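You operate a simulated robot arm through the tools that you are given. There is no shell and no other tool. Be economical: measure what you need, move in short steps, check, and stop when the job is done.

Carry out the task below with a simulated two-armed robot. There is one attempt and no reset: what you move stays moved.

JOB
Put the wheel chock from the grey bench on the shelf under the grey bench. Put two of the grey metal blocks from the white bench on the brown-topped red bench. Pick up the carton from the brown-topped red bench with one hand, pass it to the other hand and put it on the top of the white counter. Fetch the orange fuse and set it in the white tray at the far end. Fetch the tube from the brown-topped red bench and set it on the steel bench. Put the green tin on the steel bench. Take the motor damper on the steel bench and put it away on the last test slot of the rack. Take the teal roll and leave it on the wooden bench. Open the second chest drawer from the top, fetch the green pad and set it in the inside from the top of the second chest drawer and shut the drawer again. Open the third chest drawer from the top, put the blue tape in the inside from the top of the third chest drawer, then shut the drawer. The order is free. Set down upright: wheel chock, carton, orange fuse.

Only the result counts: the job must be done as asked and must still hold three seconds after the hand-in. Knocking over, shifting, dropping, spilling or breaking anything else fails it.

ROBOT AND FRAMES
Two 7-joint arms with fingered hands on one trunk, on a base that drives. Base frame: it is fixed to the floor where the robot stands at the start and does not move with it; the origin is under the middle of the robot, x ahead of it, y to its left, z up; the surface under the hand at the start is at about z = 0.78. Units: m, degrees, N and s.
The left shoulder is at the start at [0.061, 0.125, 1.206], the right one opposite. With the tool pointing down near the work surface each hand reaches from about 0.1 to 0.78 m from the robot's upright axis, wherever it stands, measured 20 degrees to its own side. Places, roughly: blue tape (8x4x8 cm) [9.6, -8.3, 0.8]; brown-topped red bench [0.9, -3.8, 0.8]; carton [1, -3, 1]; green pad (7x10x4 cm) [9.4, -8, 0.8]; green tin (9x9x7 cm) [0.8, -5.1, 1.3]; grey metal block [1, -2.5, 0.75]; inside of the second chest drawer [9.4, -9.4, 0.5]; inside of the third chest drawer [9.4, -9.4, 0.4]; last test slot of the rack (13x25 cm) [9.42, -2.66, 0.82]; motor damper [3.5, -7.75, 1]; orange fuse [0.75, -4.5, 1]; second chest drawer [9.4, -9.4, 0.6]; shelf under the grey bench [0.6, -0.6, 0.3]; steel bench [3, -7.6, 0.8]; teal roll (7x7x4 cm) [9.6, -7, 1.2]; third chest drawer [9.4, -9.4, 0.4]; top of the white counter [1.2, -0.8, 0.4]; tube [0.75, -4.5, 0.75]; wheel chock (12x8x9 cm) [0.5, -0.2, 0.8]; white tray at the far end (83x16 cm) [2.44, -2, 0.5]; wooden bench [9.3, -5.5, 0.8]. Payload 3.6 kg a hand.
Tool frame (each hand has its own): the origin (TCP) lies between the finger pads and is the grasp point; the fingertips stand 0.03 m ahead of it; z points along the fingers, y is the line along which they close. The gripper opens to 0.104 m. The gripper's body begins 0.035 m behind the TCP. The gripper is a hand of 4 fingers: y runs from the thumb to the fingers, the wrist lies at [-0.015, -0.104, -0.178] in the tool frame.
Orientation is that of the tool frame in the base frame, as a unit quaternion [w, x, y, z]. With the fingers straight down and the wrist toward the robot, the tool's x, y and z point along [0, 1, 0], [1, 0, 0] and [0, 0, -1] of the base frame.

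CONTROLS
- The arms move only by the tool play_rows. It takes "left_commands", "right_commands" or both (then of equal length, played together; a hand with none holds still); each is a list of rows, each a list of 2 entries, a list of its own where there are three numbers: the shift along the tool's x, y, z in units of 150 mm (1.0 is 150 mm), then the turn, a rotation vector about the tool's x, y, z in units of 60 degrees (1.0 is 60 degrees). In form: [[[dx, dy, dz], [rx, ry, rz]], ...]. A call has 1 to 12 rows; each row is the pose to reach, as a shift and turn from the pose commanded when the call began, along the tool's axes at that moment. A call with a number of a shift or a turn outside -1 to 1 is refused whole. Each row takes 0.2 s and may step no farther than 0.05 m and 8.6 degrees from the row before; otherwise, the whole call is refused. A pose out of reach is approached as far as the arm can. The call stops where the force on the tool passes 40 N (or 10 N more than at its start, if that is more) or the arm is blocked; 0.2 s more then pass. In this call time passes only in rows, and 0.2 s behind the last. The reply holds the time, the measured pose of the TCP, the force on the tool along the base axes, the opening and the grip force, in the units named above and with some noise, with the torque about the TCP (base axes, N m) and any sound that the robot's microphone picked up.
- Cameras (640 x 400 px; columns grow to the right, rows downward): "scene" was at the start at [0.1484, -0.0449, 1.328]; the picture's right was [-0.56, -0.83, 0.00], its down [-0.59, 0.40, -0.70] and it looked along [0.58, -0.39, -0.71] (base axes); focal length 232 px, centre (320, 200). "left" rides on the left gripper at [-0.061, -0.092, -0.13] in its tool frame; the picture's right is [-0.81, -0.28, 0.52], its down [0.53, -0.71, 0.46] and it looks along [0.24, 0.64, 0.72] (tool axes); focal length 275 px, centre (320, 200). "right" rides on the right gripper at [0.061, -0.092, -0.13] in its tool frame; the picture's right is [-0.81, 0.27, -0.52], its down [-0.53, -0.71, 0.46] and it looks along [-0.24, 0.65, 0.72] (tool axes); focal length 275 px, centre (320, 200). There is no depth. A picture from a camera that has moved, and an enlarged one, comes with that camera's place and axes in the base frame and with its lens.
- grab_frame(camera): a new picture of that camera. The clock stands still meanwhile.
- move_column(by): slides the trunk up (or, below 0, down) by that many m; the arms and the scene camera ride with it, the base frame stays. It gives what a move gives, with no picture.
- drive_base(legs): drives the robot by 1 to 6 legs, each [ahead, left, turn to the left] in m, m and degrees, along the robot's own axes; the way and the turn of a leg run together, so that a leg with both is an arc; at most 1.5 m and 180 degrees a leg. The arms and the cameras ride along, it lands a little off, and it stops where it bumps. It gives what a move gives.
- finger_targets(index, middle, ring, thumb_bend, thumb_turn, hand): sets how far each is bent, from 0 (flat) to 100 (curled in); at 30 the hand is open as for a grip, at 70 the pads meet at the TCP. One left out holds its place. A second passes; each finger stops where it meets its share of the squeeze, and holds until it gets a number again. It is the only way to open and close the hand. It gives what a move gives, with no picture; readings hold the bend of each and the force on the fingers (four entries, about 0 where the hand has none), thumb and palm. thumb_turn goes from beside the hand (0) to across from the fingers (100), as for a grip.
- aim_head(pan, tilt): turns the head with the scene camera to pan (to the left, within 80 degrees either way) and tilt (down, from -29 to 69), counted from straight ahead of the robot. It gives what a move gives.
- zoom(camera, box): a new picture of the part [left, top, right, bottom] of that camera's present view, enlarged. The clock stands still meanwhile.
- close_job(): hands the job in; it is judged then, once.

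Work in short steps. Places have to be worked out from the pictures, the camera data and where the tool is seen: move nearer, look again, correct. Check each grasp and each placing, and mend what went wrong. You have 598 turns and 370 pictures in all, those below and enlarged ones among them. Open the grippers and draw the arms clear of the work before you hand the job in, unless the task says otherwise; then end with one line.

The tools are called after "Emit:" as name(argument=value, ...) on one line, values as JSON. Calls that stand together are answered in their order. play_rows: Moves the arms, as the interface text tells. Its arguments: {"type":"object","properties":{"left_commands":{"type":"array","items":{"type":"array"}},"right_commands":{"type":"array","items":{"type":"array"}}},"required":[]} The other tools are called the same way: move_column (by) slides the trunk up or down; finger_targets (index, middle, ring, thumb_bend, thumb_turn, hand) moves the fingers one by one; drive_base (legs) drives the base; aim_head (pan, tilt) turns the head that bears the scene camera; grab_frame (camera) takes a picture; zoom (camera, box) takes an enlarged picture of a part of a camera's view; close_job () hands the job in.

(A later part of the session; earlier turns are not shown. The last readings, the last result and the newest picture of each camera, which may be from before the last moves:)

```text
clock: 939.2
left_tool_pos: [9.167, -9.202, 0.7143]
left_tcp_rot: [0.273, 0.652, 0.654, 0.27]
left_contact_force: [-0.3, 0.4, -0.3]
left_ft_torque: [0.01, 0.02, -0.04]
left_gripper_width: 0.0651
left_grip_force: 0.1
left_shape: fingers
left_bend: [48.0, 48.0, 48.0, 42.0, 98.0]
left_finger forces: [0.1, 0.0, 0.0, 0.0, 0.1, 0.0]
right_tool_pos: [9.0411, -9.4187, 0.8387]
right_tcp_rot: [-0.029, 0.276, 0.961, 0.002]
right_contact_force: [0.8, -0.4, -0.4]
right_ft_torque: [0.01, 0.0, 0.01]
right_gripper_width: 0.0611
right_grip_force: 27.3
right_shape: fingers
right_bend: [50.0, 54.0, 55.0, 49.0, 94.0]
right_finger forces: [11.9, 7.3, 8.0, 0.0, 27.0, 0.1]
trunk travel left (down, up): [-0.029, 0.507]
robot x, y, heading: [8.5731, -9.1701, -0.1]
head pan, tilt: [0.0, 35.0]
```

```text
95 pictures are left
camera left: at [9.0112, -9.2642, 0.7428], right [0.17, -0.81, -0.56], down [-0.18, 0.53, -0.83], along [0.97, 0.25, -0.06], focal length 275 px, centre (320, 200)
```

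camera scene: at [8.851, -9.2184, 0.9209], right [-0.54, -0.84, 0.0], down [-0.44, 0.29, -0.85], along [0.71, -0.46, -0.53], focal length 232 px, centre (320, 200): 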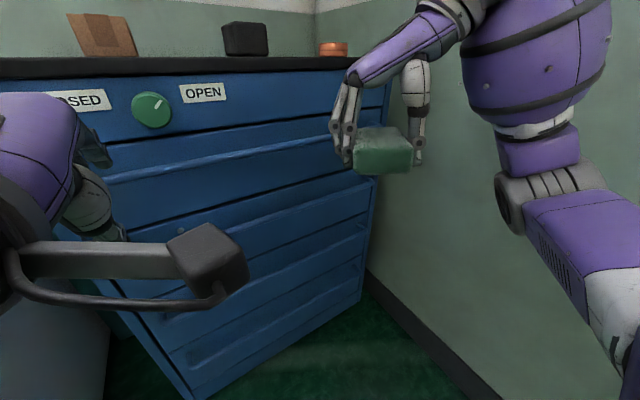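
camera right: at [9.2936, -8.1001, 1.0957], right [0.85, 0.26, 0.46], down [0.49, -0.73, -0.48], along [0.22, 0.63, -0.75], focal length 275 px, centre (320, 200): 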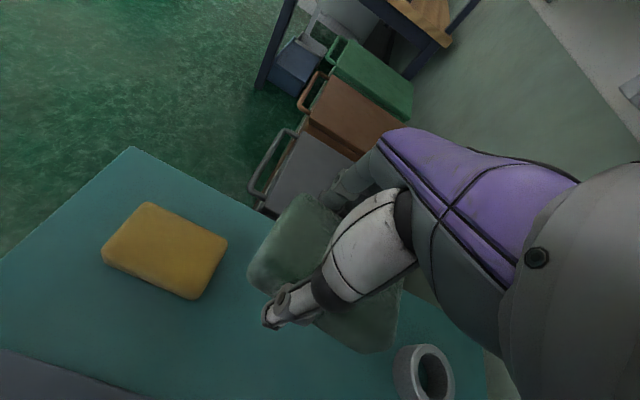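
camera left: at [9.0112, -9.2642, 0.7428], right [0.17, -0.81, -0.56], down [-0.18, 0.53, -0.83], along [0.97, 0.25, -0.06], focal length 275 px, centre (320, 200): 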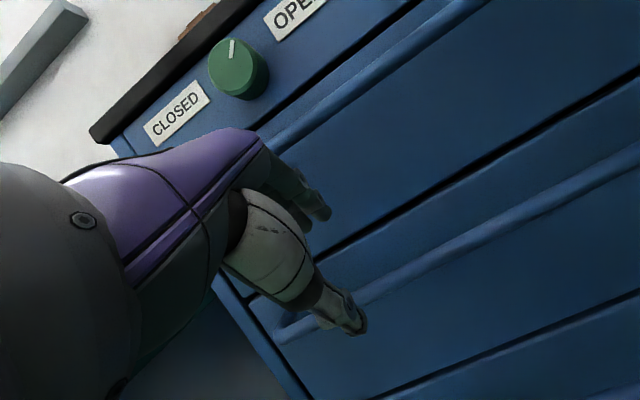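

The bar is centred between thumb and fingers. Advance 9.5 cm along the fingers and close.

Emit:
play_rows(left_commands=[[[0, 0, 0.2], [0, 0, 0]], [[0, 0, 0.4], [0, 0, 0]], [[0, 0, 0.55], [0, 0, 0]], [[0, 0, 0.63], [0, 0, 0]]])

Emit:
finger_targets(hand="left", index=75, middle=75, ring=75, thumb_bend=75)

Emit:
grab_frame(camera="left")

```text
clock: 939.9
left_tool_pos: [9.2152, -9.2062, 0.6737]
left_tcp_rot: [0.287, 0.65, 0.649, 0.271]
left_contact_force: [-19.0, 3.2, 7.9]
left_ft_torque: [-0.05, -0.46, 0.21]
left_gripper_width: 0.0605
left_grip_force: 10.9
left_shape: fingers
left_bend: [51.0, 51.0, 50.0, 42.0, 98.0]
left_finger forces: [15.0, 5.3, 1.9, 0.0, 0.0, 0.0]
right_tool_pos: [9.0396, -9.4192, 0.8389]
right_tcp_rot: [-0.028, 0.276, 0.961, 0.003]
right_contact_force: [0.5, -0.1, 0.0]
right_ft_torque: [0.03, 0.03, -0.01]
right_gripper_width: 0.0612
right_grip_force: 27.3
right_shape: fingers
right_bend: [50.0, 54.0, 55.0, 49.0, 94.0]
right_finger forces: [11.7, 7.4, 8.0, 0.1, 27.0, 0.1]
trunk travel left (down, up): [-0.029, 0.507]
robot x, y, heading: [8.5737, -9.1694, -0.0]
head pan, tilt: [0.0, 35.0]
stopped in row 3 (left hand): the force on the tool passed its limit at 54 N (the readings are from after the stop); the commanded pose is now the measured one
```

```text
clock: 940.9
left_tool_pos: [9.2145, -9.2058, 0.6734]
left_tcp_rot: [0.286, 0.65, 0.65, 0.271]
left_contact_force: [-17.6, 6.2, 21.1]
left_ft_torque: [-0.22, -1.1, 0.18]
left_gripper_width: 0.0448
left_grip_force: 21.5
left_shape: fingers
left_bend: [52.0, 75.0, 75.0, 56.0, 97.0]
left_finger forces: [34.3, 0.1, 0.0, 0.0, 8.2, 0.0]
right_tool_pos: [9.0382, -9.4186, 0.8407]
right_tcp_rot: [-0.029, 0.276, 0.961, 0.003]
right_contact_force: [0.0, -0.3, 0.1]
right_ft_torque: [-0.03, -0.01, 0.04]
right_gripper_width: 0.0614
right_grip_force: 27.7
right_shape: fingers
right_bend: [50.0, 54.0, 55.0, 49.0, 94.0]
right_finger forces: [11.8, 7.3, 8.0, 0.0, 27.0, 0.0]
trunk travel left (down, up): [-0.029, 0.507]
robot x, y, heading: [8.5745, -9.17, 0.1]
head pan, tilt: [0.0, 35.0]
```

```text
94 pictures are left
camera left: at [9.0575, -9.2659, 0.6989], right [0.18, -0.82, -0.54], down [-0.16, 0.52, -0.84], along [0.97, 0.24, -0.04], focal length 275 px, centre (320, 200)
```

left: 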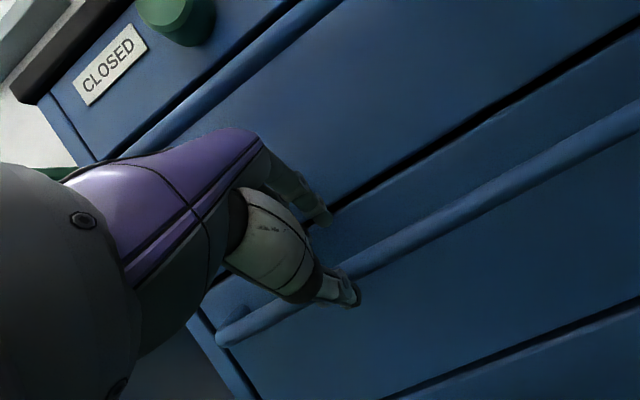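

The fingertips hit the drawer front before the bar entered (standoff only ~3 cm). Back off and use a horizontal hand (another -45° tilt), pinching the bar vertically.

Emit:
finger_targets(hand="left", index=46, middle=46, ring=46, thumb_bend=42)

Emit:
play_rows(left_commands=[[[0, 0, -0.25], [0, 0, 0]], [[0, 0, -0.5], [0, 0, 0]], [[0, -0.05, -0.7], [-0.12, 0, 0]], [[0, -0.1, -0.7], [-0.25, 0, 0]], [[0, -0.15, -0.7], [-0.37, 0, 0]], [[0, -0.2, -0.7], [-0.5, 0, 0]], [[0, -0.25, -0.7], [-0.62, 0, 0]], [[0, -0.3, -0.7], [-0.73, 0, 0]]])

Emit:
grab_frame(camera="left")

```text
clock: 941.9
left_tool_pos: [9.215, -9.2065, 0.6737]
left_tcp_rot: [0.284, 0.651, 0.65, 0.271]
left_contact_force: [-30.4, 0.7, 13.8]
left_ft_torque: [-0.13, -0.82, 0.02]
left_gripper_width: 0.0616
left_grip_force: 19.8
left_shape: fingers
left_bend: [50.0, 49.0, 48.0, 42.0, 97.0]
left_finger forces: [30.9, 5.1, 2.5, 0.1, 0.0, 0.0]
right_tool_pos: [9.039, -9.4196, 0.8416]
right_tcp_rot: [-0.028, 0.276, 0.961, 0.002]
right_contact_force: [0.9, 0.1, -0.9]
right_ft_torque: [0.02, -0.01, 0.0]
right_gripper_width: 0.0612
right_grip_force: 27.0
right_shape: fingers
right_bend: [50.0, 54.0, 55.0, 49.0, 94.0]
right_finger forces: [11.8, 7.2, 8.0, 0.0, 27.0, 0.0]
trunk travel left (down, up): [-0.029, 0.507]
robot x, y, heading: [8.5757, -9.1688, -0.1]
head pan, tilt: [0.0, 35.0]
```

```text
clock: 943.7
left_tool_pos: [9.111, -9.2041, 0.7117]
left_tcp_rot: [0.505, 0.498, 0.503, 0.494]
left_contact_force: [0.2, -0.2, 0.2]
left_ft_torque: [0.02, 0.02, -0.03]
left_gripper_width: 0.0674
left_grip_force: 0.0
left_shape: fingers
left_bend: [46.0, 46.0, 46.0, 42.0, 97.0]
left_finger forces: [0.0, 0.1, 0.0, 0.0, 0.1, 0.0]
right_tool_pos: [9.0408, -9.4184, 0.8388]
right_tcp_rot: [-0.03, 0.276, 0.961, 0.002]
right_contact_force: [-0.8, 0.3, -0.5]
right_ft_torque: [0.01, -0.03, 0.01]
right_gripper_width: 0.0612
right_grip_force: 27.3
right_shape: fingers
right_bend: [50.0, 54.0, 55.0, 49.0, 94.0]
right_finger forces: [11.8, 7.3, 7.9, 0.0, 27.0, 0.0]
trunk travel left (down, up): [-0.029, 0.507]
robot x, y, heading: [8.5747, -9.1715, 0.1]
head pan, tilt: [0.0, 35.0]
```

```text
93 pictures are left
camera left: at [8.9794, -9.2666, 0.6208], right [0.51, -0.82, -0.26], down [0.46, 0.52, -0.72], along [0.73, 0.25, 0.64], focal length 275 px, centre (320, 200)
```

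left: 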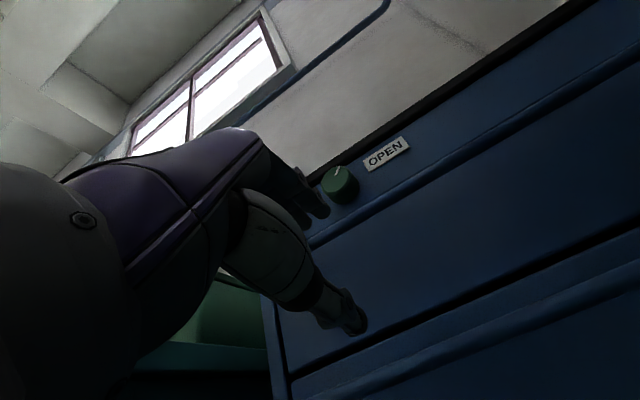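

Hand is horizontal now. Lower 7 cm to the bar's height, then advance 11 cm and close on it.

Emit:
play_rows(left_commands=[[[0, -0.25, 0], [0, 0, 0]], [[0, -0.48, 0.1], [0, 0, 0]], [[0, -0.48, 0.35], [0, 0, 0]], [[0, -0.48, 0.6], [0, 0, 0]], [[0, -0.48, 0.75], [0, 0, 0]]])

Emit:
finger_targets(hand="left", index=75, middle=75, ring=75, thumb_bend=75)

Emit:
grab_frame(camera="left")

```text
clock: 944.9
left_tool_pos: [9.2226, -9.206, 0.6392]
left_tcp_rot: [0.504, 0.498, 0.503, 0.494]
left_contact_force: [0.5, 0.5, 0.0]
left_ft_torque: [0.03, 0.0, 0.01]
left_gripper_width: 0.0674
left_grip_force: 0.1
left_shape: fingers
left_bend: [46.0, 46.0, 46.0, 42.0, 97.0]
left_finger forces: [0.1, 0.0, 0.0, 0.0, 0.1, 0.0]
right_tool_pos: [9.0413, -9.4191, 0.8395]
right_tcp_rot: [-0.029, 0.276, 0.961, 0.002]
right_contact_force: [-0.1, 0.7, -0.4]
right_ft_torque: [0.0, 0.01, 0.01]
right_gripper_width: 0.0614
right_grip_force: 27.1
right_shape: fingers
right_bend: [50.0, 54.0, 55.0, 49.0, 94.0]
right_finger forces: [11.9, 7.3, 8.1, 0.1, 27.0, 0.0]
trunk travel left (down, up): [-0.029, 0.507]
robot x, y, heading: [8.575, -9.1728, 0.1]
head pan, tilt: [0.0, 35.0]
```

```text
clock: 945.9
left_tool_pos: [9.2223, -9.206, 0.6398]
left_tcp_rot: [0.505, 0.498, 0.503, 0.494]
left_contact_force: [3.4, 0.7, 3.8]
left_ft_torque: [0.09, 0.04, -0.08]
left_gripper_width: 0.0
left_grip_force: 2.9
left_shape: fingers
left_bend: [74.0, 75.0, 74.0, 72.0, 97.0]
left_finger forces: [1.9, 0.2, 4.1, 0.1, 0.1, 0.0]
right_tool_pos: [9.0414, -9.4182, 0.839]
right_tcp_rot: [-0.028, 0.275, 0.961, 0.002]
right_contact_force: [-0.2, -0.4, 0.8]
right_ft_torque: [0.0, 0.03, 0.02]
right_gripper_width: 0.0612
right_grip_force: 26.8
right_shape: fingers
right_bend: [50.0, 54.0, 55.0, 49.0, 94.0]
right_finger forces: [11.7, 7.3, 8.0, 0.1, 26.9, 0.0]
trunk travel left (down, up): [-0.029, 0.507]
robot x, y, heading: [8.5737, -9.1684, -0.1]
head pan, tilt: [0.0, 35.0]
```

```text
92 pictures are left
camera left: at [9.0916, -9.2686, 0.5489], right [0.51, -0.82, -0.26], down [0.46, 0.52, -0.72], along [0.73, 0.25, 0.64], focal length 275 px, centre (320, 200)
```

left: 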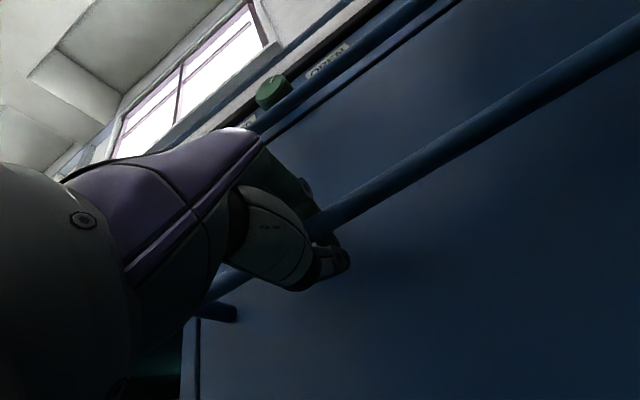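

The bar is enclosed in the fist. Pull by driving back 0.3 m.

Emit:
drive_base(legs=[[-0.12, 0, 0]])

Emit:
drive_base(legs=[[-0.2, 0, 0]])

Emit:
grab_frame(camera="scene")

```text
clock: 947.2
left_tool_pos: [9.101, -9.2049, 0.6401]
left_tcp_rot: [0.504, 0.498, 0.503, 0.494]
left_contact_force: [-0.2, 0.1, 0.2]
left_ft_torque: [0.02, 0.03, -0.03]
left_gripper_width: 0.0
left_grip_force: 0.5
left_shape: fingers
left_bend: [74.0, 75.0, 75.0, 72.0, 97.0]
left_finger forces: [0.0, 0.0, 0.4, 0.1, 0.1, 0.1]
right_tool_pos: [8.9194, -9.4201, 0.8384]
right_tcp_rot: [-0.029, 0.277, 0.961, 0.002]
right_contact_force: [0.4, 0.2, -0.1]
right_ft_torque: [-0.02, -0.01, 0.02]
right_gripper_width: 0.0613
right_grip_force: 27.5
right_shape: fingers
right_bend: [50.0, 54.0, 55.0, 49.0, 94.0]
right_finger forces: [11.8, 7.3, 7.9, 0.1, 27.0, 0.1]
trunk travel left (down, up): [-0.029, 0.507]
robot x, y, heading: [8.4498, -9.1679, -0.2]
head pan, tilt: [0.0, 35.0]
```

```text
clock: 948.7
left_tool_pos: [8.9202, -9.2041, 0.6393]
left_tcp_rot: [0.503, 0.499, 0.505, 0.493]
left_contact_force: [15.9, -3.6, 5.9]
left_ft_torque: [0.03, 0.11, -0.39]
left_gripper_width: 0.0
left_grip_force: 8.6
left_shape: fingers
left_bend: [74.0, 74.0, 73.0, 72.0, 97.0]
left_finger forces: [2.6, 3.8, 11.4, 0.0, 0.0, 0.0]
right_tool_pos: [8.7357, -9.4198, 0.8396]
right_tcp_rot: [-0.029, 0.276, 0.961, 0.003]
right_contact_force: [-0.2, 0.3, 0.2]
right_ft_torque: [-0.01, -0.02, -0.02]
right_gripper_width: 0.0613
right_grip_force: 26.8
right_shape: fingers
right_bend: [50.0, 54.0, 55.0, 49.0, 94.0]
right_finger forces: [11.7, 7.4, 8.0, 0.1, 27.0, 0.0]
trunk travel left (down, up): [-0.029, 0.507]
robot x, y, heading: [8.2642, -9.1703, -0.0]
head pan, tilt: [0.0, 35.0]
stopped in leg 1: the force on the tool passed its limit at 60 N (the readings are from after the stop); the commanded pose is now the measured one
```

```text
91 pictures are left
camera scene: at [8.5581, -9.1696, 0.9158], right [0.0, -1.0, 0.0], down [-0.57, 0.0, -0.82], along [0.82, 0.0, -0.57], focal length 232 px, centre (320, 200)
```

scene: 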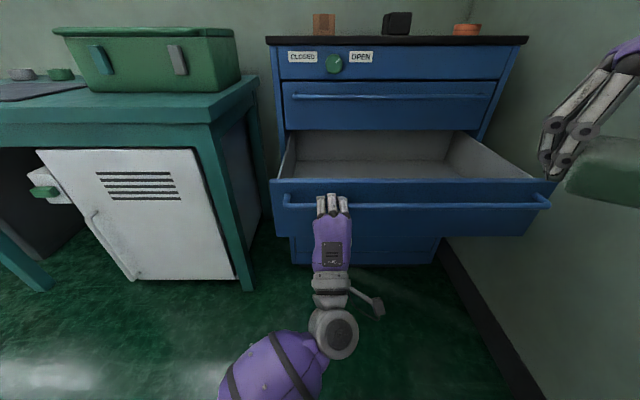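

Drawer 2 is open. Release the handle, move the left hand back and left, then drive closer so the right hand can reach inside.

Emit:
finger_targets(hand="left", index=45, middle=45, ring=45, thumb_bend=40)

Emit:
play_rows(left_commands=[[[0, 0, -0.25], [0, 0, 0]], [[0, 0, -0.55], [0, 0, 0]], [[0.25, 0, -0.7], [0, 0, 0]], [[0.5, 0, -0.85], [0, 0, 0]], [[0.75, 0, -0.95], [0, 0, 0]], [[1.0, 0, -1.0], [0, 0, 0]]], right_commands=[[[0, 0, -0.2], [0, 0, 0]], [[0, 0, -0.4], [0, 0, 0]], [[0, 0, -0.5], [0, 0, 0]], [[0, 0, -0.5], [0, 0, 0]], [[0, 0, -0.5], [0, 0, 0]], [[0, 0, -0.5], [0, 0, 0]]])

Emit:
drive_base(legs=[[0.18, 0, 0]])

Emit:
grab_frame(camera="scene")

```text
clock: 949.7
left_tool_pos: [8.9192, -9.2042, 0.6398]
left_tcp_rot: [0.503, 0.499, 0.505, 0.492]
left_contact_force: [0.1, -0.1, 0.4]
left_ft_torque: [-0.04, -0.03, -0.02]
left_gripper_width: 0.0709
left_grip_force: 0.1
left_shape: fingers
left_bend: [45.0, 45.0, 45.0, 40.0, 97.0]
left_finger forces: [0.0, 0.0, 0.0, 0.0, 0.1, 0.0]
right_tool_pos: [8.7356, -9.4184, 0.8392]
right_tcp_rot: [-0.029, 0.275, 0.961, 0.001]
right_contact_force: [-0.6, -0.2, -1.0]
right_ft_torque: [0.03, 0.01, 0.03]
right_gripper_width: 0.0614
right_grip_force: 26.8
right_shape: fingers
right_bend: [50.0, 54.0, 55.0, 49.0, 94.0]
right_finger forces: [11.8, 7.4, 8.1, 0.1, 27.0, 0.0]
trunk travel left (down, up): [-0.029, 0.507]
robot x, y, heading: [8.2676, -9.1702, -0.2]
head pan, tilt: [0.0, 35.0]
```

```text
clock: 951.1
left_tool_pos: [8.7691, -9.0526, 0.6382]
left_tcp_rot: [0.505, 0.499, 0.504, 0.492]
left_contact_force: [-0.2, 0.1, -0.5]
left_ft_torque: [0.04, 0.02, -0.01]
left_gripper_width: 0.0709
left_grip_force: 0.0
left_shape: fingers
left_bend: [45.0, 45.0, 45.0, 40.0, 97.0]
left_finger forces: [0.1, 0.0, 0.0, 0.0, 0.1, 0.1]
right_tool_pos: [8.7385, -9.4199, 0.9145]
right_tcp_rot: [-0.029, 0.276, 0.961, 0.004]
right_contact_force: [0.8, -0.5, -0.4]
right_ft_torque: [0.04, 0.0, 0.01]
right_gripper_width: 0.0611
right_grip_force: 27.0
right_shape: fingers
right_bend: [50.0, 54.0, 55.0, 49.0, 94.0]
right_finger forces: [11.8, 7.3, 7.9, 0.0, 26.8, 0.1]
trunk travel left (down, up): [-0.029, 0.507]
robot x, y, heading: [8.2701, -9.1689, -0.3]
head pan, tilt: [0.0, 35.0]
```

```text
clock: 952.6
left_tool_pos: [8.9483, -9.0536, 0.6353]
left_tcp_rot: [0.504, 0.5, 0.505, 0.491]
left_contact_force: [0.0, 1.5, 0.4]
left_ft_torque: [-0.06, -0.02, 0.02]
left_gripper_width: 0.0712
left_grip_force: 0.8
left_shape: fingers
left_bend: [45.0, 45.0, 45.0, 40.0, 97.0]
left_finger forces: [1.2, 0.1, 0.0, 0.1, 0.0, 0.0]
right_tool_pos: [8.9162, -9.4229, 0.9142]
right_tcp_rot: [-0.029, 0.278, 0.96, 0.003]
right_contact_force: [-0.5, -0.6, -0.5]
right_ft_torque: [0.0, -0.02, 0.0]
right_gripper_width: 0.0614
right_grip_force: 27.0
right_shape: fingers
right_bend: [50.0, 54.0, 55.0, 49.0, 94.0]
right_finger forces: [11.8, 7.2, 7.9, 0.1, 26.9, 0.0]
trunk travel left (down, up): [-0.029, 0.507]
robot x, y, heading: [8.4466, -9.1719, -0.2]
head pan, tilt: [0.0, 35.0]
```

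```text
90 pictures are left
camera scene: at [8.7367, -9.1706, 0.9159], right [0.0, -1.0, 0.0], down [-0.57, 0.0, -0.82], along [0.82, 0.0, -0.57], focal length 232 px, centre (320, 200)
```

scene: 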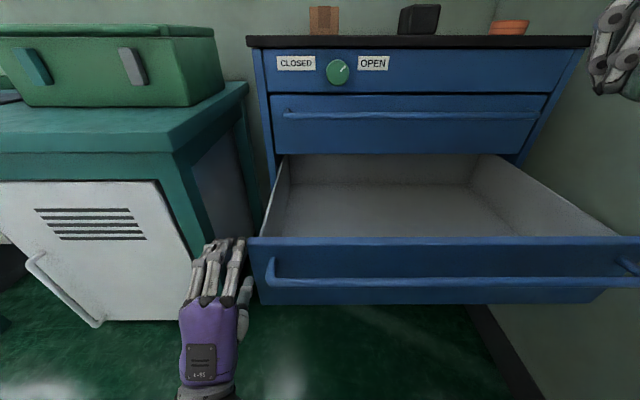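

The drawer interior is accessible. Move the right hand over it (9.09,-9.38) and lower the pad inside.

Emit:
play_rows(right_commands=[[[-0.2, 0.22, 0], [0, 0, 0]], [[-0.4, 0.42, 0], [0, 0, 0]], [[-0.6, 0.62, 0], [0, 0, 0]], [[-0.8, 0.82, 0], [0, 0, 0]], [[-0.82, 0.88, 0.2], [0, 0, 0]], [[-0.82, 0.88, 0.5], [0, 0, 0]], [[-0.82, 0.88, 0.8], [0, 0, 0]]])

Emit:
grab_frame(camera="scene")

```text
clock: 954.2
left_tool_pos: [8.948, -9.0551, 0.6368]
left_tcp_rot: [0.504, 0.499, 0.505, 0.492]
left_contact_force: [-0.1, 0.7, 0.3]
left_ft_torque: [-0.02, 0.0, 0.01]
left_gripper_width: 0.0711
left_grip_force: 0.7
left_shape: fingers
left_bend: [45.0, 45.0, 45.0, 40.0, 97.0]
left_finger forces: [1.1, 0.1, 0.0, 0.0, 0.0, 0.1]
right_tool_pos: [9.0843, -9.3737, 0.7858]
right_tcp_rot: [-0.028, 0.277, 0.96, 0.003]
right_contact_force: [0.7, 0.2, -0.4]
right_ft_torque: [0.0, -0.04, -0.01]
right_gripper_width: 0.0611
right_grip_force: 26.6
right_shape: fingers
right_bend: [50.0, 54.0, 55.0, 49.0, 94.0]
right_finger forces: [11.8, 7.2, 7.9, 0.1, 26.8, 0.0]
trunk travel left (down, up): [-0.029, 0.507]
robot x, y, heading: [8.4442, -9.1683, -0.4]
head pan, tilt: [0.0, 35.0]
```

```text
89 pictures are left
camera scene: at [8.7367, -9.1706, 0.916], right [0.0, -1.0, 0.0], down [-0.57, 0.0, -0.82], along [0.82, 0.0, -0.57], focal length 232 px, centre (320, 200)
```

scene: 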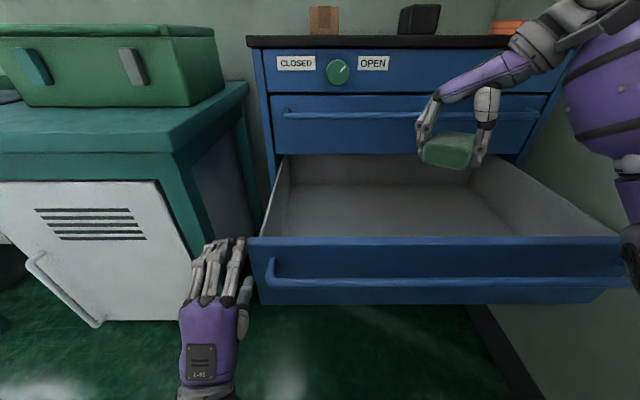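

Emit:
play_rows(right_commands=[[[0, 0, 0.25], [0, 0, 0]], [[0, 0, 0.5], [0, 0, 0]], [[0, 0, 0.75], [0, 0, 0]], [[0, 0, 0.85], [0, 0, 0]], [[0, 0, 0.93], [0, 0, 0]], [[0, 0, 1.0], [0, 0, 0]]])

Emit:
grab_frame(camera="scene")

```text
clock: 955.6
left_tool_pos: [8.9494, -9.0543, 0.6364]
left_tcp_rot: [0.504, 0.5, 0.504, 0.492]
left_contact_force: [-0.5, 2.0, 0.1]
left_ft_torque: [-0.03, 0.0, 0.0]
left_gripper_width: 0.0713
left_grip_force: 0.7
left_shape: fingers
left_bend: [45.0, 45.0, 45.0, 40.0, 97.0]
left_finger forces: [1.0, 0.1, 0.0, 0.1, 0.0, 0.0]
right_tool_pos: [9.0754, -9.3691, 0.6362]
right_tcp_rot: [-0.029, 0.278, 0.96, 0.002]
right_contact_force: [0.5, 0.2, 0.0]
right_ft_torque: [0.0, 0.01, -0.01]
right_gripper_width: 0.0612
right_grip_force: 26.2
right_shape: fingers
right_bend: [50.0, 54.0, 55.0, 49.0, 94.0]
right_finger forces: [11.8, 7.0, 7.8, 0.0, 26.6, 0.1]
trunk travel left (down, up): [-0.029, 0.507]
robot x, y, heading: [8.444, -9.1712, -0.3]
head pan, tilt: [0.0, 35.0]
```

```text
88 pictures are left
camera scene: at [8.7366, -9.1706, 0.916], right [0.0, -1.0, 0.0], down [-0.57, 0.0, -0.82], along [0.82, 0.0, -0.57], focal length 232 px, centre (320, 200)
```

scene: 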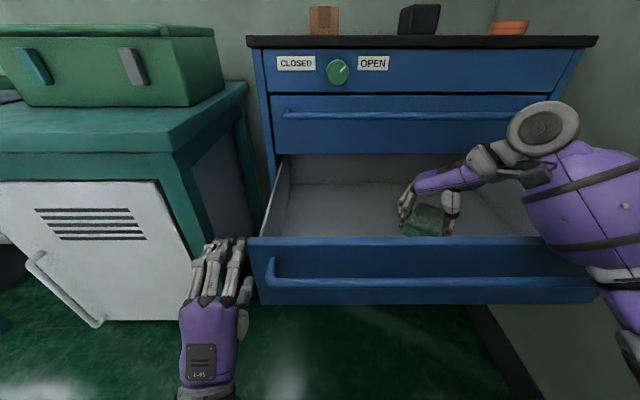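

Emit:
play_rows(right_commands=[[[0, 0, 0.08], [0, 0, 0]], [[0, 0, 0.15], [0, 0, 0]], [[0, 0, 0.22], [0, 0, 0]], [[0, 0, 0.28], [0, 0, 0]], [[0, 0, 0.34], [0, 0, 0]]])

```text
clock: 956.8
left_tool_pos: [8.9442, -9.0518, 0.6383]
left_tcp_rot: [0.508, 0.497, 0.504, 0.491]
left_contact_force: [0.2, 0.9, 0.9]
left_ft_torque: [-0.04, -0.01, -0.01]
left_gripper_width: 0.0712
left_grip_force: 0.1
left_shape: fingers
left_bend: [45.0, 45.0, 45.0, 40.0, 97.0]
left_finger forces: [0.0, 0.1, 0.1, 0.0, 0.0, 0.0]
right_tool_pos: [9.0743, -9.3645, 0.6007]
right_tcp_rot: [-0.013, 0.276, 0.961, 0.006]
right_contact_force: [-0.5, -0.1, -1.2]
right_ft_torque: [0.04, 0.02, 0.0]
right_gripper_width: 0.0613
right_grip_force: 26.8
right_shape: fingers
right_bend: [50.0, 54.0, 55.0, 49.0, 93.0]
right_finger forces: [12.0, 7.1, 7.9, 0.0, 26.8, 0.1]
trunk travel left (down, up): [-0.029, 0.507]
robot x, y, heading: [8.4445, -9.1704, -0.2]
head pan, tilt: [0.0, 35.0]
```

Close to the drawer floor; release the pad and lift the hand out.

Emit:
finger_targets(hand="right", index=32, middle=32, ring=32, thumb_bend=32)

Emit:
play_rows(right_commands=[[[0, 0, -0.25], [0, 0, 0]], [[0, 0, -0.5], [0, 0, 0]], [[0, 0, -0.75], [0, 0, 0]], [[0, 0, -1.0], [0, 0, 0]]])

Emit:
play_rows(right_commands=[[[0, 0, -0.25], [0, 0, 0]], [[0, 0, -0.5], [0, 0, 0]], [[0, -0.2, -0.75], [0, 0, 0]], [[0, -0.45, -0.9], [0, 0, 0]]])

Emit:
grab_frame(camera="scene")

```text
clock: 957.8
left_tool_pos: [8.9442, -9.0521, 0.6389]
left_tcp_rot: [0.507, 0.497, 0.504, 0.492]
left_contact_force: [-0.5, 0.0, 1.0]
left_ft_torque: [0.0, 0.0, 0.02]
left_gripper_width: 0.0711
left_grip_force: 0.1
left_shape: fingers
left_bend: [45.0, 45.0, 45.0, 40.0, 97.0]
left_finger forces: [0.0, 0.0, 0.1, 0.0, 0.0, 0.0]
right_tool_pos: [9.0732, -9.367, 0.6011]
right_tcp_rot: [-0.014, 0.277, 0.961, 0.005]
right_contact_force: [0.5, 0.7, -0.5]
right_ft_torque: [-0.01, 0.03, 0.02]
right_gripper_width: 0.0977
right_grip_force: 0.2
right_shape: fingers
right_bend: [32.0, 32.0, 32.0, 32.0, 97.0]
right_finger forces: [0.0, 0.0, 0.1, 0.0, 0.0, 0.1]
trunk travel left (down, up): [-0.029, 0.507]
robot x, y, heading: [8.4464, -9.1706, -0.3]
head pan, tilt: [0.0, 35.0]
```

```text
clock: 958.8
left_tool_pos: [8.9485, -9.0536, 0.6376]
left_tcp_rot: [0.504, 0.499, 0.505, 0.492]
left_contact_force: [-0.5, 0.8, -1.0]
left_ft_torque: [0.01, -0.02, 0.03]
left_gripper_width: 0.071
left_grip_force: 0.0
left_shape: fingers
left_bend: [45.0, 45.0, 45.0, 40.0, 97.0]
left_finger forces: [0.0, 0.1, 0.0, 0.0, 0.0, 0.1]
right_tool_pos: [9.0823, -9.3711, 0.7334]
right_tcp_rot: [-0.03, 0.278, 0.96, 0.002]
right_contact_force: [-0.1, -0.6, -0.2]
right_ft_torque: [0.01, -0.01, 0.03]
right_gripper_width: 0.0979
right_grip_force: 0.1
right_shape: fingers
right_bend: [32.0, 32.0, 32.0, 32.0, 97.0]
right_finger forces: [0.1, 0.1, 0.0, 0.0, 0.1, 0.0]
trunk travel left (down, up): [-0.029, 0.507]
robot x, y, heading: [8.4442, -9.1703, -0.5]
head pan, tilt: [0.0, 35.0]
```

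```text
clock: 959.8
left_tool_pos: [8.9482, -9.0541, 0.6354]
left_tcp_rot: [0.505, 0.5, 0.504, 0.491]
left_contact_force: [-0.5, 0.1, 1.2]
left_ft_torque: [0.03, 0.0, 0.01]
left_gripper_width: 0.0712
left_grip_force: 0.1
left_shape: fingers
left_bend: [45.0, 45.0, 45.0, 40.0, 97.0]
left_finger forces: [0.1, 0.0, 0.0, 0.0, 0.0, 0.1]
right_tool_pos: [9.0529, -9.4325, 0.8715]
right_tcp_rot: [-0.029, 0.277, 0.96, 0.002]
right_contact_force: [-0.6, 0.0, 0.3]
right_ft_torque: [-0.01, 0.01, -0.02]
right_gripper_width: 0.0979
right_grip_force: 0.0
right_shape: fingers
right_bend: [32.0, 32.0, 32.0, 32.0, 97.0]
right_finger forces: [0.1, 0.0, 0.0, 0.0, 0.1, 0.0]
trunk travel left (down, up): [-0.029, 0.507]
robot x, y, heading: [8.4439, -9.1714, -0.4]
head pan, tilt: [0.0, 35.0]
```

```text
87 pictures are left
camera scene: at [8.7365, -9.1707, 0.916], right [0.0, -1.0, 0.0], down [-0.57, 0.0, -0.82], along [0.82, 0.0, -0.57], focal length 232 px, centre (320, 200)
```

scene: 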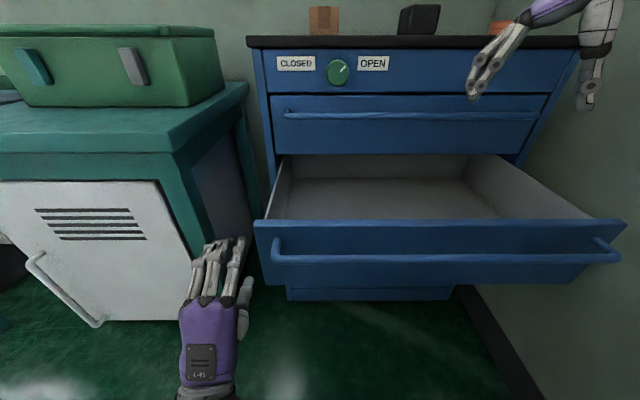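

The drawer slid in a little. Check with the right-hand camera that the pad lies inside.

Emit:
grab_frame(camera="right")

```text
86 pictures are left
camera right: at [8.9592, -9.4813, 1.0062], right [0.86, -0.21, 0.47], down [0.05, -0.88, -0.48], along [0.51, 0.43, -0.74], focal length 275 px, centre (320, 200)
```

right: 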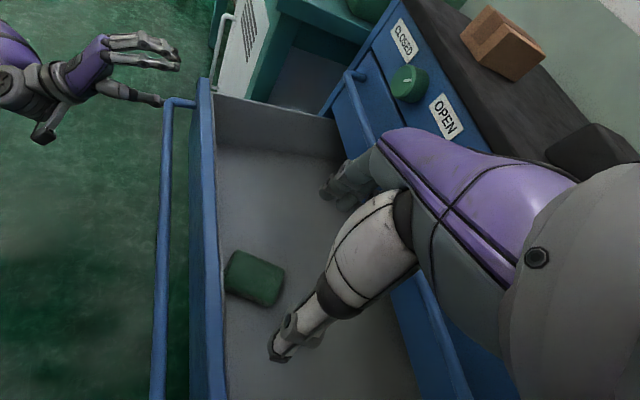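

The pad is in the drawer. Position the left fist in front of the handle and push the drawer shut.

Emit:
play_rows(left_commands=[[[0, 0, -0.3], [0, 0, 0]], [[0, 0, -0.45], [0, 0, 0]], [[-0.3, 0, -0.45], [0, 0, 0]], [[-0.6, 0, -0.45], [0, 0, 0]], [[-0.9, 0, -0.45], [0, 0, 0]]], right_commands=[[[0, -0.1, -0.2], [0, 0, 0]], [[0.1, -0.3, -0.4], [0, 0, 0]], [[0.2, -0.5, -0.5], [0, 0, 0]], [[0.35, -0.7, -0.5], [0, 0, 0]], [[0.5, -0.9, -0.5], [0, 0, 0]]])

Emit:
finger_targets(hand="left", index=85, middle=85, ring=85, thumb_bend=80)

Emit:
play_rows(left_commands=[[[0, 0, 0.2], [0, 0, 0]], [[0, 0, 0.4], [0, 0, 0]], [[0, 0, 0.6], [0, 0, 0]], [[0, 0, 0.8], [0, 0, 0]], [[0, 0, 1.0], [0, 0, 0]]])

Emit:
grab_frame(camera="scene")

```text
clock: 961.2
left_tool_pos: [8.8732, -9.1574, 0.6502]
left_tcp_rot: [0.508, 0.502, 0.48, 0.508]
left_contact_force: [0.5, 0.9, -0.8]
left_ft_torque: [0.01, 0.02, -0.04]
left_gripper_width: 0.0715
left_grip_force: 0.0
left_shape: fingers
left_bend: [45.0, 45.0, 45.0, 40.0, 97.0]
left_finger forces: [0.1, 0.1, 0.0, 0.1, 0.0, 0.0]
right_tool_pos: [8.9225, -9.5076, 0.9505]
right_tcp_rot: [-0.029, 0.277, 0.96, 0.004]
right_contact_force: [0.1, 0.1, -0.1]
right_ft_torque: [0.04, 0.03, -0.01]
right_gripper_width: 0.0978
right_grip_force: 0.0
right_shape: fingers
right_bend: [32.0, 32.0, 32.0, 32.0, 97.0]
right_finger forces: [0.0, 0.0, 0.1, 0.0, 0.0, 0.0]
trunk travel left (down, up): [-0.029, 0.507]
robot x, y, heading: [8.4507, -9.1729, -0.4]
head pan, tilt: [0.0, 35.0]
stopped in row 5 (left hand): the arm was blocked; the commanded pose is now the measured one
```

```text
clock: 962.2
left_tool_pos: [8.8732, -9.1597, 0.6499]
left_tcp_rot: [0.507, 0.502, 0.48, 0.51]
left_contact_force: [-0.9, 0.6, -0.5]
left_ft_torque: [-0.04, -0.01, -0.01]
left_gripper_width: 0.0
left_grip_force: 0.1
left_shape: fingers
left_bend: [78.0, 85.0, 85.0, 72.0, 97.0]
left_finger forces: [0.1, 0.0, 0.1, 0.0, 0.0, 0.0]
right_tool_pos: [8.923, -9.5092, 0.9505]
right_tcp_rot: [-0.029, 0.277, 0.96, 0.004]
right_contact_force: [0.6, -0.6, 0.8]
right_ft_torque: [0.03, 0.01, -0.02]
right_gripper_width: 0.0982
right_grip_force: 0.0
right_shape: fingers
right_bend: [32.0, 32.0, 32.0, 32.0, 97.0]
right_finger forces: [0.1, 0.1, 0.1, 0.0, 0.0, 0.0]
trunk travel left (down, up): [-0.029, 0.507]
robot x, y, heading: [8.444, -9.1696, -0.4]
head pan, tilt: [0.0, 35.0]
```

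```text
clock: 963.4
left_tool_pos: [9.0233, -9.1632, 0.6514]
left_tcp_rot: [0.505, 0.506, 0.478, 0.51]
left_contact_force: [-0.4, -0.1, 0.2]
left_ft_torque: [-0.02, -0.01, 0.02]
left_gripper_width: 0.0
left_grip_force: 0.1
left_shape: fingers
left_bend: [78.0, 85.0, 85.0, 73.0, 97.0]
left_finger forces: [0.1, 0.0, 0.1, 0.0, 0.0, 0.1]
right_tool_pos: [8.9235, -9.5078, 0.9515]
right_tcp_rot: [-0.029, 0.278, 0.96, 0.003]
right_contact_force: [1.2, 0.3, 0.6]
right_ft_torque: [-0.02, -0.02, 0.0]
right_gripper_width: 0.0981
right_grip_force: 0.0
right_shape: fingers
right_bend: [32.0, 32.0, 32.0, 32.0, 97.0]
right_finger forces: [0.0, 0.1, 0.0, 0.0, 0.1, 0.0]
trunk travel left (down, up): [-0.029, 0.507]
robot x, y, heading: [8.4422, -9.1715, -0.3]
head pan, tilt: [0.0, 35.0]
```

```text
85 pictures are left
camera scene: at [8.7366, -9.1705, 0.9159], right [0.0, -1.0, 0.0], down [-0.57, 0.0, -0.82], along [0.82, 0.0, -0.57], focal length 232 px, centre (320, 200)
```

scene: 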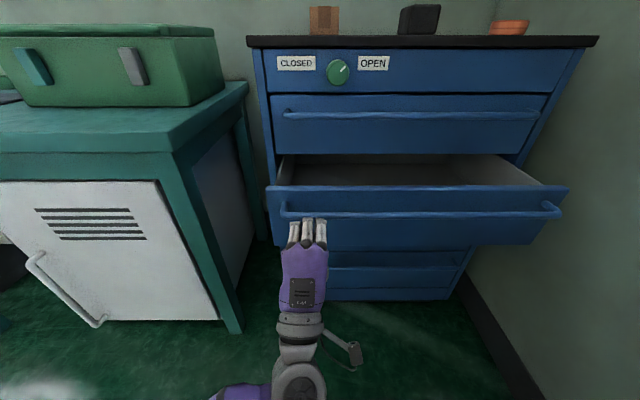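

The drawer is closing. Keep pushing.

Emit:
play_rows(left_commands=[[[0, 0, 0.2], [0, 0, 0]], [[0, 0, 0.4], [0, 0, 0]], [[0, 0, 0.6], [0, 0, 0]], [[0, 0, 0.8], [0, 0, 0]], [[0, 0, 1.0], [0, 0, 0]]])

Emit:
drive_base(legs=[[0.05, 0, 0]])

Emit:
grab_frame(camera="scene")

```text
clock: 964.6
left_tool_pos: [9.1736, -9.1647, 0.6574]
left_tcp_rot: [0.504, 0.505, 0.48, 0.511]
left_contact_force: [0.2, -0.5, -0.4]
left_ft_torque: [0.02, -0.03, -0.03]
left_gripper_width: 0.0002
left_grip_force: 0.1
left_shape: fingers
left_bend: [78.0, 85.0, 85.0, 73.0, 97.0]
left_finger forces: [0.0, 0.0, 0.0, 0.0, 0.0, 0.0]
right_tool_pos: [8.9227, -9.5076, 0.9505]
right_tcp_rot: [-0.029, 0.277, 0.96, 0.003]
right_contact_force: [0.3, 0.8, 0.6]
right_ft_torque: [0.0, 0.02, -0.02]
right_gripper_width: 0.0982
right_grip_force: 0.0
right_shape: fingers
right_bend: [32.0, 32.0, 32.0, 32.0, 97.0]
right_finger forces: [0.0, 0.1, 0.1, 0.0, 0.0, 0.0]
trunk travel left (down, up): [-0.029, 0.507]
robot x, y, heading: [8.4441, -9.1698, -0.0]
head pan, tilt: [0.0, 35.0]
```

```text
clock: 965.6
left_tool_pos: [9.2094, -9.1695, 0.6677]
left_tcp_rot: [0.514, 0.499, 0.474, 0.512]
left_contact_force: [-5.6, 1.1, 4.5]
left_ft_torque: [-0.04, 0.07, -0.06]
left_gripper_width: 0.0
left_grip_force: 4.4
left_shape: fingers
left_bend: [83.0, 85.0, 85.0, 77.0, 98.0]
left_finger forces: [0.0, 0.0, 0.0, 0.1, 8.9, 0.0]
right_tool_pos: [8.9628, -9.5076, 0.9504]
right_tcp_rot: [-0.028, 0.277, 0.96, 0.004]
right_contact_force: [-0.1, -0.3, 0.1]
right_ft_torque: [0.0, 0.04, 0.02]
right_gripper_width: 0.098
right_grip_force: 0.1
right_shape: fingers
right_bend: [32.0, 32.0, 32.0, 32.0, 97.0]
right_finger forces: [0.0, 0.2, 0.0, 0.1, 0.1, 0.1]
trunk travel left (down, up): [-0.029, 0.507]
robot x, y, heading: [8.4879, -9.1713, -0.5]
head pan, tilt: [0.0, 35.0]
stopped in leg 1: the force on the tool passed its limit at 44 N (the readings are from after the stop); the commanded pose is now the measured one
```

```text
84 pictures are left
camera scene: at [8.7759, -9.1708, 0.9162], right [-0.01, -1.0, 0.0], down [-0.57, 0.0, -0.82], along [0.82, 0.0, -0.57], focal length 232 px, centre (320, 200)
```

scene: 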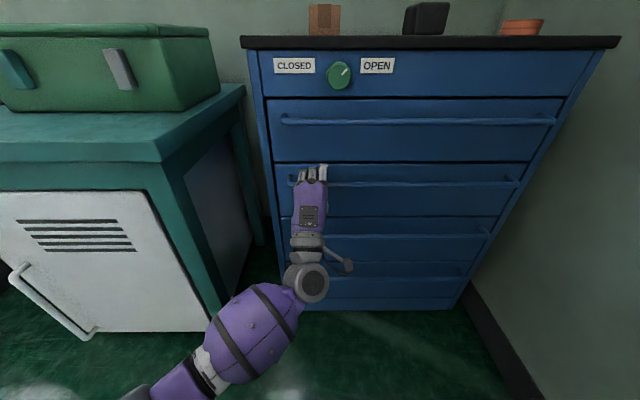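

Drawer 2 is shut. While here, hook drawer 3's handle (z≈0.473): back off, lower 19.5 cm, open, advance, close.

Emit:
play_rows(left_commands=[[[0, 0, -0.3], [0, 0, 0]], [[0, 0, -0.6], [0, 0, 0]], [[0, -0.25, -0.75], [0, 0, 0]], [[0, -0.5, -0.75], [0, 0, 0]], [[0, -0.75, -0.75], [0, 0, 0]], [[-0.1, -1.0, -0.75], [0, 0, 0]]])

Emit:
finger_targets(hand="left", index=46, middle=46, ring=46, thumb_bend=42)

Emit:
play_rows(left_commands=[[[0, -0.15, 0], [0, 0, 0]], [[0, -0.3, 0], [0, 0, 0]]])

Emit:
grab_frame(camera="scene")

```text
clock: 967.0
left_tool_pos: [9.1041, -9.1744, 0.5082]
left_tcp_rot: [0.512, 0.5, 0.475, 0.513]
left_contact_force: [-0.3, 0.5, -0.6]
left_ft_torque: [0.03, -0.01, 0.03]
left_gripper_width: 0.0004
left_grip_force: 0.1
left_shape: fingers
left_bend: [84.0, 85.0, 85.0, 74.0, 97.0]
left_finger forces: [0.0, 0.0, 0.0, 0.1, 0.1, 0.0]
right_tool_pos: [8.9633, -9.5074, 0.9503]
right_tcp_rot: [-0.03, 0.278, 0.96, 0.004]
right_contact_force: [0.2, -0.6, 0.3]
right_ft_torque: [0.02, 0.0, -0.01]
right_gripper_width: 0.0981
right_grip_force: 0.0
right_shape: fingers
right_bend: [32.0, 32.0, 32.0, 32.0, 97.0]
right_finger forces: [0.1, 0.0, 0.0, 0.0, 0.0, 0.0]
trunk travel left (down, up): [-0.029, 0.507]
robot x, y, heading: [8.4833, -9.1683, -0.5]
head pan, tilt: [0.0, 35.0]
```

```text
clock: 968.0
left_tool_pos: [9.1053, -9.1757, 0.5088]
left_tcp_rot: [0.512, 0.5, 0.475, 0.513]
left_contact_force: [0.2, -0.5, 0.6]
left_ft_torque: [-0.01, -0.01, -0.03]
left_gripper_width: 0.0669
left_grip_force: 0.1
left_shape: fingers
left_bend: [46.0, 46.0, 46.0, 42.0, 97.0]
left_finger forces: [0.0, 0.0, 0.0, 0.0, 0.0, 0.0]
right_tool_pos: [8.9631, -9.5094, 0.9517]
right_tcp_rot: [-0.03, 0.277, 0.96, 0.003]
right_contact_force: [-0.5, 0.7, -0.8]
right_ft_torque: [-0.01, -0.03, -0.02]
right_gripper_width: 0.0981
right_grip_force: 0.0
right_shape: fingers
right_bend: [32.0, 32.0, 32.0, 32.0, 97.0]
right_finger forces: [0.0, 0.0, 0.1, 0.0, 0.1, 0.1]
trunk travel left (down, up): [-0.029, 0.507]
robot x, y, heading: [8.4849, -9.1715, -0.6]
head pan, tilt: [0.0, 35.0]
```

```text
clock: 968.6
left_tool_pos: [9.1078, -9.1749, 0.4623]
left_tcp_rot: [0.512, 0.5, 0.475, 0.512]
left_contact_force: [0.2, 0.2, -0.6]
left_ft_torque: [0.01, 0.0, -0.02]
left_gripper_width: 0.0674
left_grip_force: 0.0
left_shape: fingers
left_bend: [46.0, 46.0, 46.0, 42.0, 97.0]
left_finger forces: [0.1, 0.0, 0.0, 0.1, 0.0, 0.0]
right_tool_pos: [8.9628, -9.5078, 0.9501]
right_tcp_rot: [-0.029, 0.278, 0.96, 0.004]
right_contact_force: [0.7, 0.2, -0.3]
right_ft_torque: [-0.01, 0.0, 0.0]
right_gripper_width: 0.0979
right_grip_force: 0.0
right_shape: fingers
right_bend: [32.0, 32.0, 32.0, 32.0, 97.0]
right_finger forces: [0.1, 0.0, 0.0, 0.0, 0.1, 0.0]
trunk travel left (down, up): [-0.029, 0.507]
robot x, y, heading: [8.4836, -9.1731, -0.3]
head pan, tilt: [0.0, 35.0]
```

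```text
83 pictures are left
camera scene: at [8.7768, -9.1709, 0.916], right [-0.01, -1.0, 0.0], down [-0.57, 0.0, -0.82], along [0.82, 0.0, -0.57], focal length 232 px, centre (320, 200)
```

scene: 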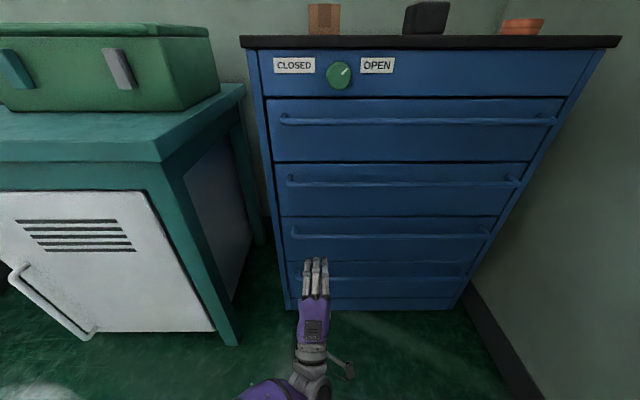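

Handle 3 is at z≈0.478. Raise 1.5 cm, advance and close.

Emit:
play_rows(left_commands=[[[0, 0.1, 0.15], [0, 0, 0]], [[0, 0.1, 0.4], [0, 0, 0]], [[0, 0.1, 0.6], [0, 0, 0]], [[0, 0.1, 0.77], [0, 0, 0]]])

Emit:
finger_targets(hand="left", index=75, middle=75, ring=75, thumb_bend=75)

Emit:
drive_base(legs=[[-0.12, 0, 0]])

Emit:
grab_frame(camera="scene")

```text
clock: 969.6
left_tool_pos: [9.2101, -9.1786, 0.4878]
left_tcp_rot: [0.513, 0.5, 0.474, 0.512]
left_contact_force: [-0.1, 0.4, 0.6]
left_ft_torque: [0.02, -0.01, 0.0]
left_gripper_width: 0.0673
left_grip_force: 0.0
left_shape: fingers
left_bend: [46.0, 46.0, 46.0, 42.0, 97.0]
left_finger forces: [0.0, 0.0, 0.0, 0.0, 0.0, 0.1]
left hand out of reach, approached as far as the arm can: row 4
right_tool_pos: [8.9634, -9.5085, 0.9508]
right_tcp_rot: [-0.03, 0.277, 0.96, 0.003]
right_contact_force: [0.1, -0.6, 0.6]
right_ft_torque: [-0.03, -0.01, 0.02]
right_gripper_width: 0.0981
right_grip_force: 0.1
right_shape: fingers
right_bend: [32.0, 32.0, 32.0, 32.0, 97.0]
right_finger forces: [0.0, 0.0, 0.0, 0.0, 0.0, 0.0]
trunk travel left (down, up): [-0.029, 0.507]
robot x, y, heading: [8.4838, -9.1666, -0.4]
head pan, tilt: [0.0, 35.0]
```

```text
clock: 970.6
left_tool_pos: [9.2087, -9.1778, 0.4842]
left_tcp_rot: [0.51, 0.5, 0.477, 0.512]
left_contact_force: [-0.7, 0.4, 0.0]
left_ft_torque: [0.04, 0.02, 0.03]
left_gripper_width: 0.0
left_grip_force: 0.0
left_shape: fingers
left_bend: [74.0, 75.0, 75.0, 71.0, 97.0]
left_finger forces: [0.0, 0.1, 0.0, 0.1, 0.0, 0.1]
right_tool_pos: [8.9636, -9.5081, 0.9521]
right_tcp_rot: [-0.029, 0.277, 0.96, 0.004]
right_contact_force: [0.6, -0.7, -0.1]
right_ft_torque: [0.0, 0.03, -0.04]
right_gripper_width: 0.0983
right_grip_force: 0.0
right_shape: fingers
right_bend: [32.0, 32.0, 32.0, 32.0, 97.0]
right_finger forces: [0.0, 0.0, 0.0, 0.0, 0.0, 0.0]
trunk travel left (down, up): [-0.029, 0.507]
robot x, y, heading: [8.4817, -9.1672, -0.3]
head pan, tilt: [0.0, 35.0]
```

```text
clock: 971.8
left_tool_pos: [9.0921, -9.1778, 0.4872]
left_tcp_rot: [0.512, 0.499, 0.475, 0.513]
left_contact_force: [0.2, 0.2, 0.4]
left_ft_torque: [0.04, 0.01, 0.01]
left_gripper_width: 0.0001
left_grip_force: 0.0
left_shape: fingers
left_bend: [74.0, 75.0, 75.0, 71.0, 97.0]
left_finger forces: [0.2, 0.1, 0.0, 0.1, 0.0, 0.0]
right_tool_pos: [8.8451, -9.5071, 0.9512]
right_tcp_rot: [-0.029, 0.277, 0.96, 0.004]
right_contact_force: [0.1, -0.3, -0.2]
right_ft_torque: [-0.01, -0.03, -0.01]
right_gripper_width: 0.0984
right_grip_force: 0.1
right_shape: fingers
right_bend: [32.0, 32.0, 32.0, 32.0, 97.0]
right_finger forces: [0.0, 0.1, 0.0, 0.0, 0.0, 0.1]
trunk travel left (down, up): [-0.029, 0.507]
robot x, y, heading: [8.3684, -9.1669, -0.5]
head pan, tilt: [0.0, 35.0]
```

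```text
82 pictures are left
camera scene: at [8.6584, -9.17, 0.916], right [0.0, -1.0, 0.0], down [-0.57, 0.0, -0.82], along [0.82, 0.0, -0.57], focal length 232 px, centre (320, 200)
```

scene: 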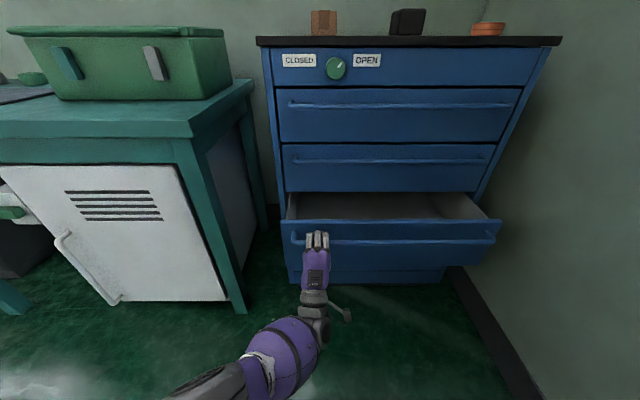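

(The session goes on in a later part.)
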